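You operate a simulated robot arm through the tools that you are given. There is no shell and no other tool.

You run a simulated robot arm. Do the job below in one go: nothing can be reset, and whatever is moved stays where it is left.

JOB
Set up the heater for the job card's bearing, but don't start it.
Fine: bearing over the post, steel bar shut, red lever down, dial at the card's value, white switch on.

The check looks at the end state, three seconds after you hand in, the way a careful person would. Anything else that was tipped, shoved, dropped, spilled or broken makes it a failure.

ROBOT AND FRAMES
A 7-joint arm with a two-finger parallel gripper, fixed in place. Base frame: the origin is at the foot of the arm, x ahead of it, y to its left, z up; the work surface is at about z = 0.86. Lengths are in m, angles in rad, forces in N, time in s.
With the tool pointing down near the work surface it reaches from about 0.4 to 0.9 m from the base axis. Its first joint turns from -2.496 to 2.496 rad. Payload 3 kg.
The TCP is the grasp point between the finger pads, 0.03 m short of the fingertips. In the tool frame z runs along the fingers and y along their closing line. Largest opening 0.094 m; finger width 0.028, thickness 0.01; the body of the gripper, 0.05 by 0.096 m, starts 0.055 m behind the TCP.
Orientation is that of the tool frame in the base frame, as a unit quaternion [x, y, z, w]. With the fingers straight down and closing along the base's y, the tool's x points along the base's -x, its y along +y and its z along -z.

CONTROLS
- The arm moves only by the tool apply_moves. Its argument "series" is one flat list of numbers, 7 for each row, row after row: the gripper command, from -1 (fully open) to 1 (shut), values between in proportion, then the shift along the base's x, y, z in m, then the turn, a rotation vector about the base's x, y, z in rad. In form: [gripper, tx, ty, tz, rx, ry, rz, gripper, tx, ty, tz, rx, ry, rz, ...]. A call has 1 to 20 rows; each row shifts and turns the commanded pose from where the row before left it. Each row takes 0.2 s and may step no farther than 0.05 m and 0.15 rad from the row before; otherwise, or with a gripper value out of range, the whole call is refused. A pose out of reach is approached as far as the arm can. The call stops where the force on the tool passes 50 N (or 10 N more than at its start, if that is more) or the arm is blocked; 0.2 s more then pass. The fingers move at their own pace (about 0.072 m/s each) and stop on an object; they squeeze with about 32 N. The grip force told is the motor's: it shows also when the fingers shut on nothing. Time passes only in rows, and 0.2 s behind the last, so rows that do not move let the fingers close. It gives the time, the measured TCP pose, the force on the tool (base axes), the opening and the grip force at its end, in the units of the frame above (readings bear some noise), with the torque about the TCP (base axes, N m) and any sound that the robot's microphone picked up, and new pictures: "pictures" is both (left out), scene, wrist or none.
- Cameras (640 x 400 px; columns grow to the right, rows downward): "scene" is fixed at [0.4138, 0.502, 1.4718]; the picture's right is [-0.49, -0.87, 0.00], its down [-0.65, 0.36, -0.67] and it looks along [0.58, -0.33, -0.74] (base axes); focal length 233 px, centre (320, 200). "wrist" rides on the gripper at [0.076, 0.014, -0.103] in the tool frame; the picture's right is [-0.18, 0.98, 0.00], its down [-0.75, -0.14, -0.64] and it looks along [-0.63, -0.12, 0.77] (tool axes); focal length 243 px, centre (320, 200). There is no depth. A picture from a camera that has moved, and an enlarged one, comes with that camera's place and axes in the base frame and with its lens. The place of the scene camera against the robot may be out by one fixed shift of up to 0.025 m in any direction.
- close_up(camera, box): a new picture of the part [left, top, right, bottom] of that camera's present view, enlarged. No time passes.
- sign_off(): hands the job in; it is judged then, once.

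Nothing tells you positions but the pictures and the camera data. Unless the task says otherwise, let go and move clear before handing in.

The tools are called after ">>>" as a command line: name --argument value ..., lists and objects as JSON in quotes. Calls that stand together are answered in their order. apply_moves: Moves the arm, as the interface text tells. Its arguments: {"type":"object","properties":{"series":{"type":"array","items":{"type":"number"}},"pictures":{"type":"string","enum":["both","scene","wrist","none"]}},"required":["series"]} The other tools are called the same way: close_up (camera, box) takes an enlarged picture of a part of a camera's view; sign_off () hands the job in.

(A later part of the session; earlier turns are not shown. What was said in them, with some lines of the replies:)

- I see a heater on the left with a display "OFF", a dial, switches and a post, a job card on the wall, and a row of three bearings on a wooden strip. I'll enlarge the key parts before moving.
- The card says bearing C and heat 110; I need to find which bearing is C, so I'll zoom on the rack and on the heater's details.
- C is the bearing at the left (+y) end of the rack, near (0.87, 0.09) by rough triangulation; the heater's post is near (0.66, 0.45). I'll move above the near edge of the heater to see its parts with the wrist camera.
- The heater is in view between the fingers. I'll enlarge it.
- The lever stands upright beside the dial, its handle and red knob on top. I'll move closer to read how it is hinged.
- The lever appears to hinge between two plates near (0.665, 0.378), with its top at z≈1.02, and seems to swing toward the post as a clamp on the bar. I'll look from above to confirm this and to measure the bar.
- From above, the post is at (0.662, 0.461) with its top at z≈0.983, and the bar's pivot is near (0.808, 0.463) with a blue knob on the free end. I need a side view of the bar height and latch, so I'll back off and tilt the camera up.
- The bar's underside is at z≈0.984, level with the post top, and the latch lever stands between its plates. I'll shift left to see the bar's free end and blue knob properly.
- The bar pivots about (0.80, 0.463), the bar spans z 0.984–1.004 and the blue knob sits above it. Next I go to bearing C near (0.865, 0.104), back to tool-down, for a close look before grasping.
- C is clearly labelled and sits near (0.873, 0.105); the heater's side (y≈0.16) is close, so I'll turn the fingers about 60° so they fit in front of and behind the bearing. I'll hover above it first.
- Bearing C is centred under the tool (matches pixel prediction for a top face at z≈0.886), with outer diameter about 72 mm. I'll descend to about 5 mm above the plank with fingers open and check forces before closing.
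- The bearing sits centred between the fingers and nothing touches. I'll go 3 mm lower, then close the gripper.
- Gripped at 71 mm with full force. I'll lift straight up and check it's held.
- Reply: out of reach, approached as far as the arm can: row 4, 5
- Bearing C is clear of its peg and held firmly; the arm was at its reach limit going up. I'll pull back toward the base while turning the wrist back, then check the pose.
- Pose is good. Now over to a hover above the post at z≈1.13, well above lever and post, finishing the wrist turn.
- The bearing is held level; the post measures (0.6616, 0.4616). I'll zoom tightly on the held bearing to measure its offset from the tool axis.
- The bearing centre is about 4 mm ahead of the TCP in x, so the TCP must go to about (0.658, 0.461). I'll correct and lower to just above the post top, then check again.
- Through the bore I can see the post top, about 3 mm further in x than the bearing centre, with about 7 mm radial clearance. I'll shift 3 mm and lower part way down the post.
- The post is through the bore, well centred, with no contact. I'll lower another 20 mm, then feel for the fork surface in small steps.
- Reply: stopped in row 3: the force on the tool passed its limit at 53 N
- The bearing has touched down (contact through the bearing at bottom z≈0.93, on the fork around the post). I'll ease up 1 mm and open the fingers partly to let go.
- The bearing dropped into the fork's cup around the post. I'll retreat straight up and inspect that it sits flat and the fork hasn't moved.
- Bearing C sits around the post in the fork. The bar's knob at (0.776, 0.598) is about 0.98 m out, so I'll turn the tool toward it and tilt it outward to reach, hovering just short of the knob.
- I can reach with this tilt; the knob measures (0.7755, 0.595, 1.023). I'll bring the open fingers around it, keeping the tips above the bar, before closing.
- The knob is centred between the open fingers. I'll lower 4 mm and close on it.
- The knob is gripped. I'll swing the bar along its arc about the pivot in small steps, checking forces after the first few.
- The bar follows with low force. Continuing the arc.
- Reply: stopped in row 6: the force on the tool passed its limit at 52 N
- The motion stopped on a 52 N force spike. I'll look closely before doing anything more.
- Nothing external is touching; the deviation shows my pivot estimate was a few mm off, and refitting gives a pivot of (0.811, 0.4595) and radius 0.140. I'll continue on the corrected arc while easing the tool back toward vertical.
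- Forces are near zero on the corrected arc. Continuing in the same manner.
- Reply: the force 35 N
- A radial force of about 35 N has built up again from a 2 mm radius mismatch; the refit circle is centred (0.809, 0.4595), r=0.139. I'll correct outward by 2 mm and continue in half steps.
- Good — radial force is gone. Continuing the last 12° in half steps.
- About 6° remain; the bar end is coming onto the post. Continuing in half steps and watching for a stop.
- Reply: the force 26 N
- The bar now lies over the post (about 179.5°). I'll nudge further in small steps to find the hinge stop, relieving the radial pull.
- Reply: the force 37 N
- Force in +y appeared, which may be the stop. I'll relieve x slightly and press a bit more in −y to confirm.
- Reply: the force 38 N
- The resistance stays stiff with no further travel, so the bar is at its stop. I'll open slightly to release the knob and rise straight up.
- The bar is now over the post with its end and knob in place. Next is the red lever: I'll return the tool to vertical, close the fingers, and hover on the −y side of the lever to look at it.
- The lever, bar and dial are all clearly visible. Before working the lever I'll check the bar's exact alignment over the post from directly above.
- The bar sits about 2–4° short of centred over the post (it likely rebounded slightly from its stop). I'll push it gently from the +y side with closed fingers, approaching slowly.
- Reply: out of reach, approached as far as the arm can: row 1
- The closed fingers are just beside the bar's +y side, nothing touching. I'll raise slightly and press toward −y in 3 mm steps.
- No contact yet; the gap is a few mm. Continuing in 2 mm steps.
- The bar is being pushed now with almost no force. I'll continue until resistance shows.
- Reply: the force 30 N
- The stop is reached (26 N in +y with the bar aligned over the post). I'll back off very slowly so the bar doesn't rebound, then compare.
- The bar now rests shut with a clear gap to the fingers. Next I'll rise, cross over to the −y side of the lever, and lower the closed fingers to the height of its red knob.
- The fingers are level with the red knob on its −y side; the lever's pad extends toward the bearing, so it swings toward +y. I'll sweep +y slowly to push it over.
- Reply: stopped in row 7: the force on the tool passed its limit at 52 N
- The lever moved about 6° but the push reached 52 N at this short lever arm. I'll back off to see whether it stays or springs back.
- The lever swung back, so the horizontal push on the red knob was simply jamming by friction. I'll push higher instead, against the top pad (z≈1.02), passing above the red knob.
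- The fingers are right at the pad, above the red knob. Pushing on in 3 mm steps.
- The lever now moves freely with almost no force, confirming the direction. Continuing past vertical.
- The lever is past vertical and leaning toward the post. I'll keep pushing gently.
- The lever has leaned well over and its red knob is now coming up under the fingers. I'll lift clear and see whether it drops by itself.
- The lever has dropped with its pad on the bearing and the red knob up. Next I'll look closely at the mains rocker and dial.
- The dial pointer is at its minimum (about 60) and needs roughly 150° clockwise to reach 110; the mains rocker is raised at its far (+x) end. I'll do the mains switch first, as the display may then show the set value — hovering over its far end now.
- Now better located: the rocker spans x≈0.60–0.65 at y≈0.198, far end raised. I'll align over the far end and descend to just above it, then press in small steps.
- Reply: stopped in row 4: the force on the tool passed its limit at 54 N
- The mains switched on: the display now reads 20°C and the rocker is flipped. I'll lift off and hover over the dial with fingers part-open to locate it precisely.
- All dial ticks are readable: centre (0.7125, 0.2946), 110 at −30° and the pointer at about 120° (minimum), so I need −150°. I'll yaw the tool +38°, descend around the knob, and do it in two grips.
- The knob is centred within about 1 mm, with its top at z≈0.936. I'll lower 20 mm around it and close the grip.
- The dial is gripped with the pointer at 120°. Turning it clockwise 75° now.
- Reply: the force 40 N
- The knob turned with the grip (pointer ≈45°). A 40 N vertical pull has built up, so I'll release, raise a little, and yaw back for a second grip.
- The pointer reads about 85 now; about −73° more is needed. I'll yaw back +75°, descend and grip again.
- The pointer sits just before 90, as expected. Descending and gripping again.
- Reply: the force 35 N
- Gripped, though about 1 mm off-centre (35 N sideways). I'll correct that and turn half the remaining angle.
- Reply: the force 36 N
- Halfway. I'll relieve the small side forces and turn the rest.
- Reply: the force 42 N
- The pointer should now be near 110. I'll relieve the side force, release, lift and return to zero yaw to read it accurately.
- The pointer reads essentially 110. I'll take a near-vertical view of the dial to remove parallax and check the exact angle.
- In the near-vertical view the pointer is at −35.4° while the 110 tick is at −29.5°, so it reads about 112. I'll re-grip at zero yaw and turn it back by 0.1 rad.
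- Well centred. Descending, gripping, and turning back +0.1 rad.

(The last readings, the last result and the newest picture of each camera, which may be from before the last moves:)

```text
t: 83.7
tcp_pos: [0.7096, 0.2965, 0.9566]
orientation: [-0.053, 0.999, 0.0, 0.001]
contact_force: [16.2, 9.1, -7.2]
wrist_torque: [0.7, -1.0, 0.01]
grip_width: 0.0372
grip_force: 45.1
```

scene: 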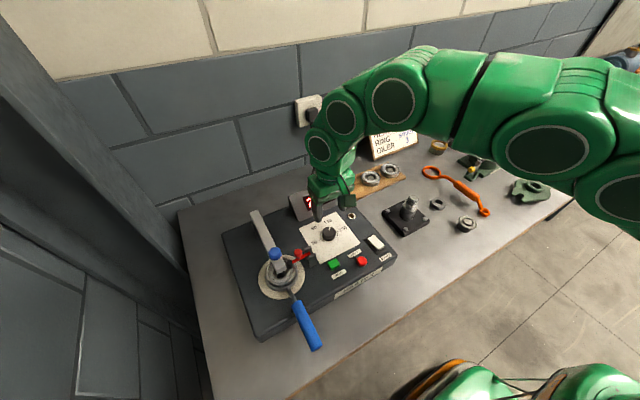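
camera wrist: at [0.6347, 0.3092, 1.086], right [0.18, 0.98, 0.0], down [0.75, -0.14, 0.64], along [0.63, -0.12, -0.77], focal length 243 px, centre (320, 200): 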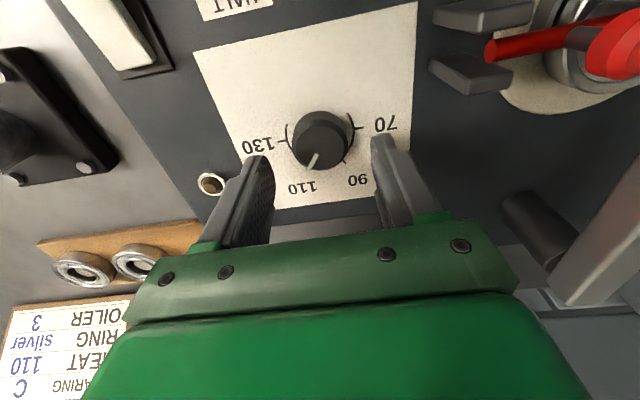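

Turned back with modest forces. I'll release, lift, and check the pointer from the near-vertical viewpoint again.

>>> apply_moves --series '[-0.3, 0, 0, 0, 0, 0, 0, -0.3, 0, 0, 0, 0, 0, 0, -0.3, 0, 0, 0.03, 0, 0, 0, -0.3, 0, 0, 0.04, 0, 0, -0.1, -0.3, 0, 0, 0.045, 0, 0, 0, -0.3, 0.026, -0.007, 0, 0, 0, 0, -0.3, 0.026, -0.007, 0, 0, 0, 0, -0.3, 0, 0, 0, 0, 0, 0]' --pictures "both"

>>> close_up --camera "wrist" --box '[270, 0, 370, 80]'

>>> close_up --camera "scene" --box '[220, 170, 420, 320]'

```text
t: 85.5
tcp_pos: [0.7652, 0.2801, 1.0729]
orientation: [-0.003, 1.0, 0.0, 0.0]
contact_force: [0.1, 0.3, 0.6]
wrist_torque: [-0.05, 0.01, 0.0]
grip_width: 0.061
grip_force: 0.1
camera wrist: at [0.6885, 0.294, 1.1739], right [0.18, 0.98, 0.0], down [0.75, -0.14, 0.64], along [0.63, -0.12, -0.77], focal length 243 px, centre (320, 200)
```

scene: 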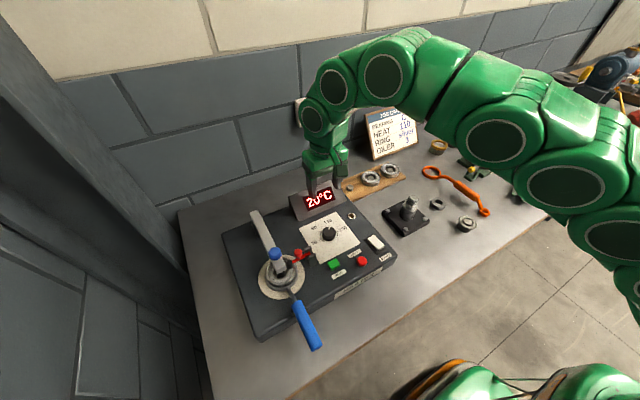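
wrist: 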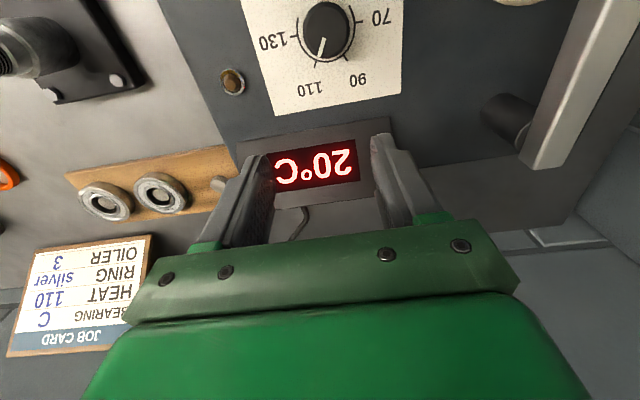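

```text
5.00 times, centred on (320, 40) of wrist
camera zoom: at [0.6885, 0.294, 1.1739], right [0.18, 0.98, 0.0], down [0.75, -0.14, 0.64], along [0.63, -0.12, -0.77], focal length 1213 px, centre (320, 1000)
```

zoom: 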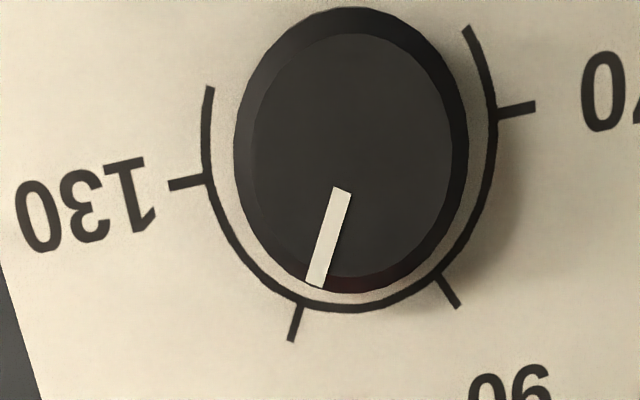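

```text
2.67 times, centred on (320, 245) of scene
camera zoom: at [0.4138, 0.502, 1.4718], right [-0.49, -0.87, 0.0], down [-0.65, 0.36, -0.67], along [0.58, -0.33, -0.74], focal length 622 px, centre (320, 80)
```

zoom: 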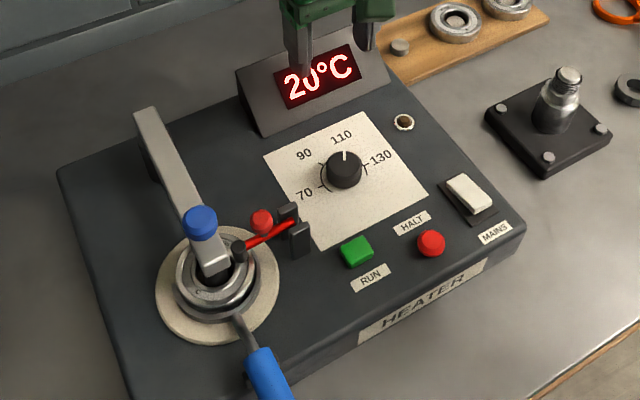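

The pointer now lies within about 1.5° of the 110 tick (≈109.6). Finally I'll inspect the bar, bearing and lever once more from above.

>>> apply_moves --series '[-1, -0.02, 0.01, 0.04, 0, 0, 0, -1, -0.036, 0.03, 0.01, 0, 0, 0, -1, -0.036, 0.03, 0.01, 0, 0, 0, -1, -0.036, 0.03, 0.01, 0, 0, 0, -1, -0.03, 0.04, 0, 0, 0, 0, -1, 0, 0.015, 0, 0, 0, 0, -1, 0, 0, 0, 0, 0, 0]' --pictures "both"

>>> close_up --camera "wrist" --box '[240, 60, 400, 200]'

>>> close_up --camera "scene" --box '[220, 200, 340, 310]'

```text
t: 87.1
tcp_pos: [0.6034, 0.4357, 1.14]
orientation: [-0.002, 1.0, 0.0, 0.0]
contact_force: [-0.4, 0.1, -0.2]
wrist_torque: [0.01, -0.01, 0.0]
grip_width: 0.0941
grip_force: 0.1
camera wrist: at [0.5266, 0.4489, 1.2411], right [0.18, 0.98, 0.0], down [0.75, -0.14, 0.64], along [0.63, -0.12, -0.77], focal length 243 px, centre (320, 200)
```

scene: 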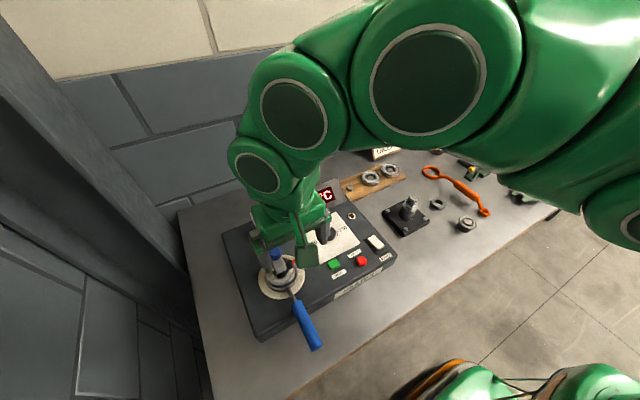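
wrist: 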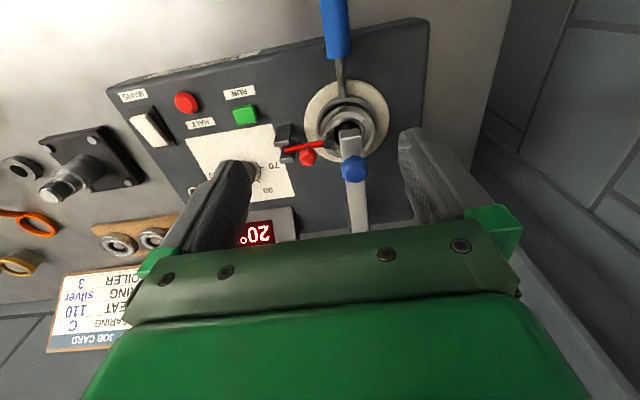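

```text
2.86 times, centred on (320, 130) of wrist
camera zoom: at [0.5266, 0.4489, 1.2411], right [0.18, 0.98, 0.0], down [0.75, -0.14, 0.64], along [0.63, -0.12, -0.77], focal length 693 px, centre (320, 400)
```

zoom: 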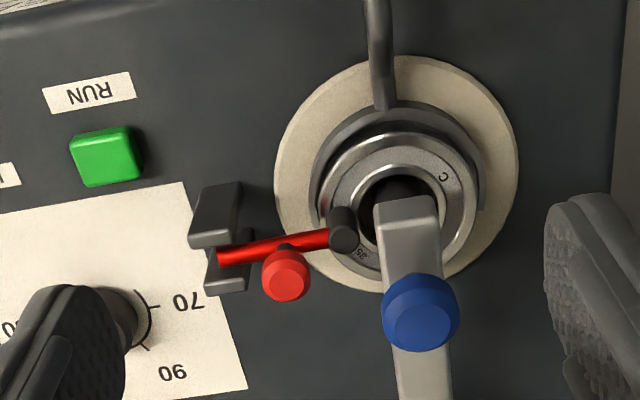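

```text
3.64 times, centred on (280, 255) of scene
camera zoom: at [0.4138, 0.502, 1.4718], right [-0.49, -0.87, 0.0], down [-0.65, 0.36, -0.67], along [0.58, -0.33, -0.74], focal length 849 px, centre (466, 0)
```

zoom: 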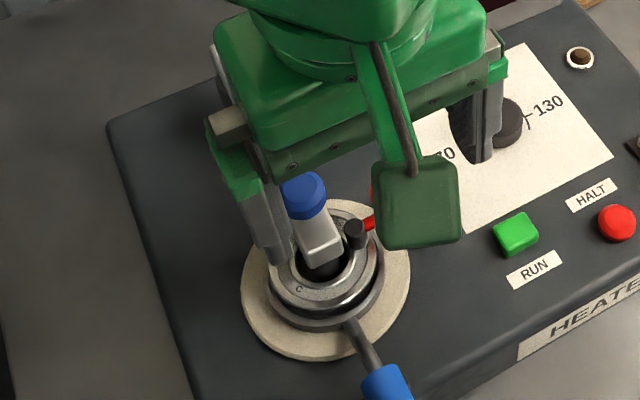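

Everything checks out: the bar and its knob lie within 1–2 mm of the post axis, the bearing is concentric and flat in its seat, the lever is horizontal with its pad on the bearing, the display shows 20°C (mains on, not running). I'll move the arm clear.

>>> apply_moves --series '[-1, 0, 0, 0.045, 0, 0, 0, -1, -0.01, 0, 0.045, 0, 0, 0, -1, -0.01, -0.045, 0.01, 0, 0, 0, -1, -0.01, -0.045, 0, 0, 0, 0, -1, -0.01, -0.045, 0, 0, 0, 0, -1, -0.01, -0.045, 0, 0, 0, 0, -1, 0, -0.045, 0, 0, 0, 0, -1, 0, -0.045, 0, 0, 0, 0, -1, 0, -0.045, 0, 0, 0, 0, -1, 0, -0.045, 0, 0, 0, 0, -1, 0, 0, 0, 0, 0, 0]' --pictures "both"

>>> close_up --camera "scene" --box '[200, 170, 420, 340]'

>>> close_up --camera "scene" --box '[230, 220, 330, 300]'

```text
t: 89.5
tcp_pos: [0.5579, 0.072, 1.231]
orientation: [-0.003, 1.0, 0.0, 0.0]
contact_force: [0.3, -0.5, 0.0]
wrist_torque: [0.0, -0.03, -0.04]
grip_width: 0.094
grip_force: 0.1
out of reach, approached as far as the arm can: row 2
camera wrist: at [0.4807, 0.0856, 1.3324], right [0.18, 0.98, 0.0], down [0.75, -0.14, 0.64], along [0.63, -0.12, -0.77], focal length 243 px, centre (320, 200)
```

scene: 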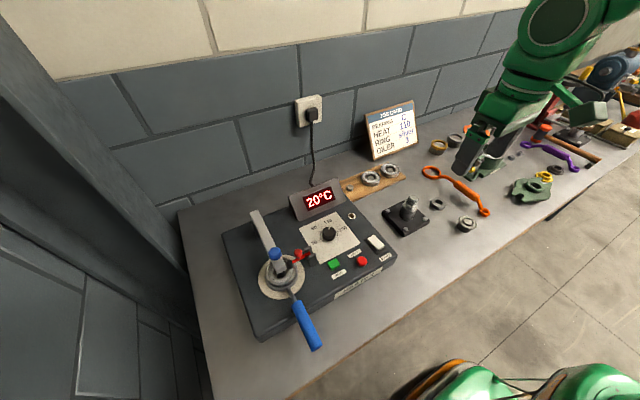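
wrist: 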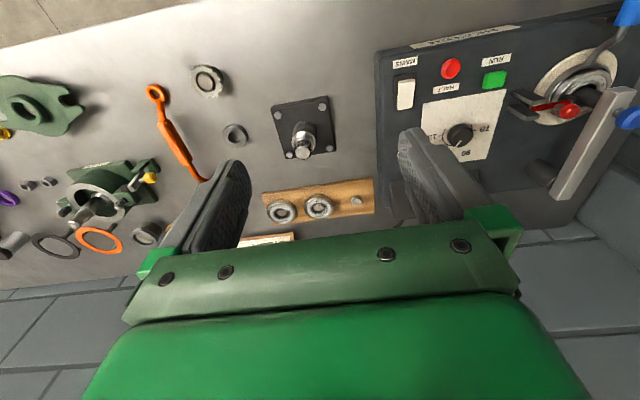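

```text
2.35 times, centred on (310, 255) of scene
camera zoom: at [0.4138, 0.502, 1.4718], right [-0.49, -0.87, 0.0], down [-0.65, 0.36, -0.67], along [0.58, -0.33, -0.74], focal length 549 px, centre (344, 71)
```

zoom: 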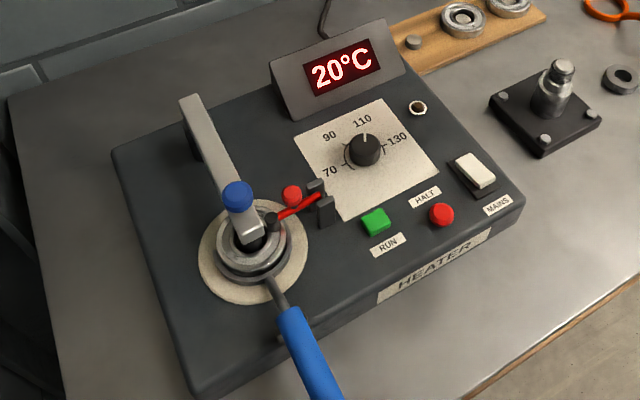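

```text
5.00 times, centred on (280, 260) of scene
camera zoom: at [0.4138, 0.502, 1.4718], right [-0.49, -0.87, 0.0], down [-0.65, 0.36, -0.67], along [0.58, -0.33, -0.74], focal length 1167 px, centre (520, -100)
```

zoom: 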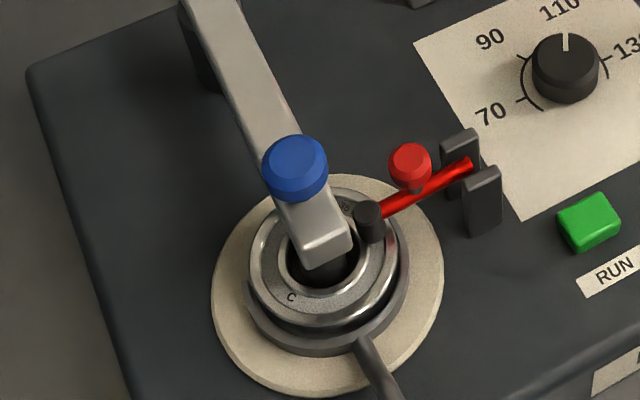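

All five points match the card and the arm is clear: bearing C over the post, bar shut, red lever down on the bearing, dial at 110, and white switch on. The display reads 20°C and RUN was never pressed, so I'm handing in.

>>> sign_off

```text
The job is handed in.
```

The heater is set up for bearing C and has not been started. I handed the job in; the tool confirmed receipt but gave no verdict.

| Item | State at hand-in |
|---|---|
| Bearing | C is over the post, sitting level in the blue-handled fork |
| Steel bar | Shut, lined up with the post to within about 2 mm |
| Red lever | Down, with its pad resting on the bearing |
| Dial | Set to 110; the pointer is about 1.5° off the 110 mark, which is well under one unit |
| White switch | On; the display reads 20°C |

Three things happened along the way:

- **Bearing drop:** the last 12 mm onto the seat was a free drop, because the fingertips met the rim of the fork before the bearing reached the bottom. The fork does not look to have moved.
- **Force limit:** the 50 N limit tripped four times: setting the bearing down, swinging the bar, pushing the lever and pressing the switch. I saw no damage in the pictures.
- **Rest of the bench:** bearings A and B are still on their rack, and nothing else looks moved. RUN was never touched.
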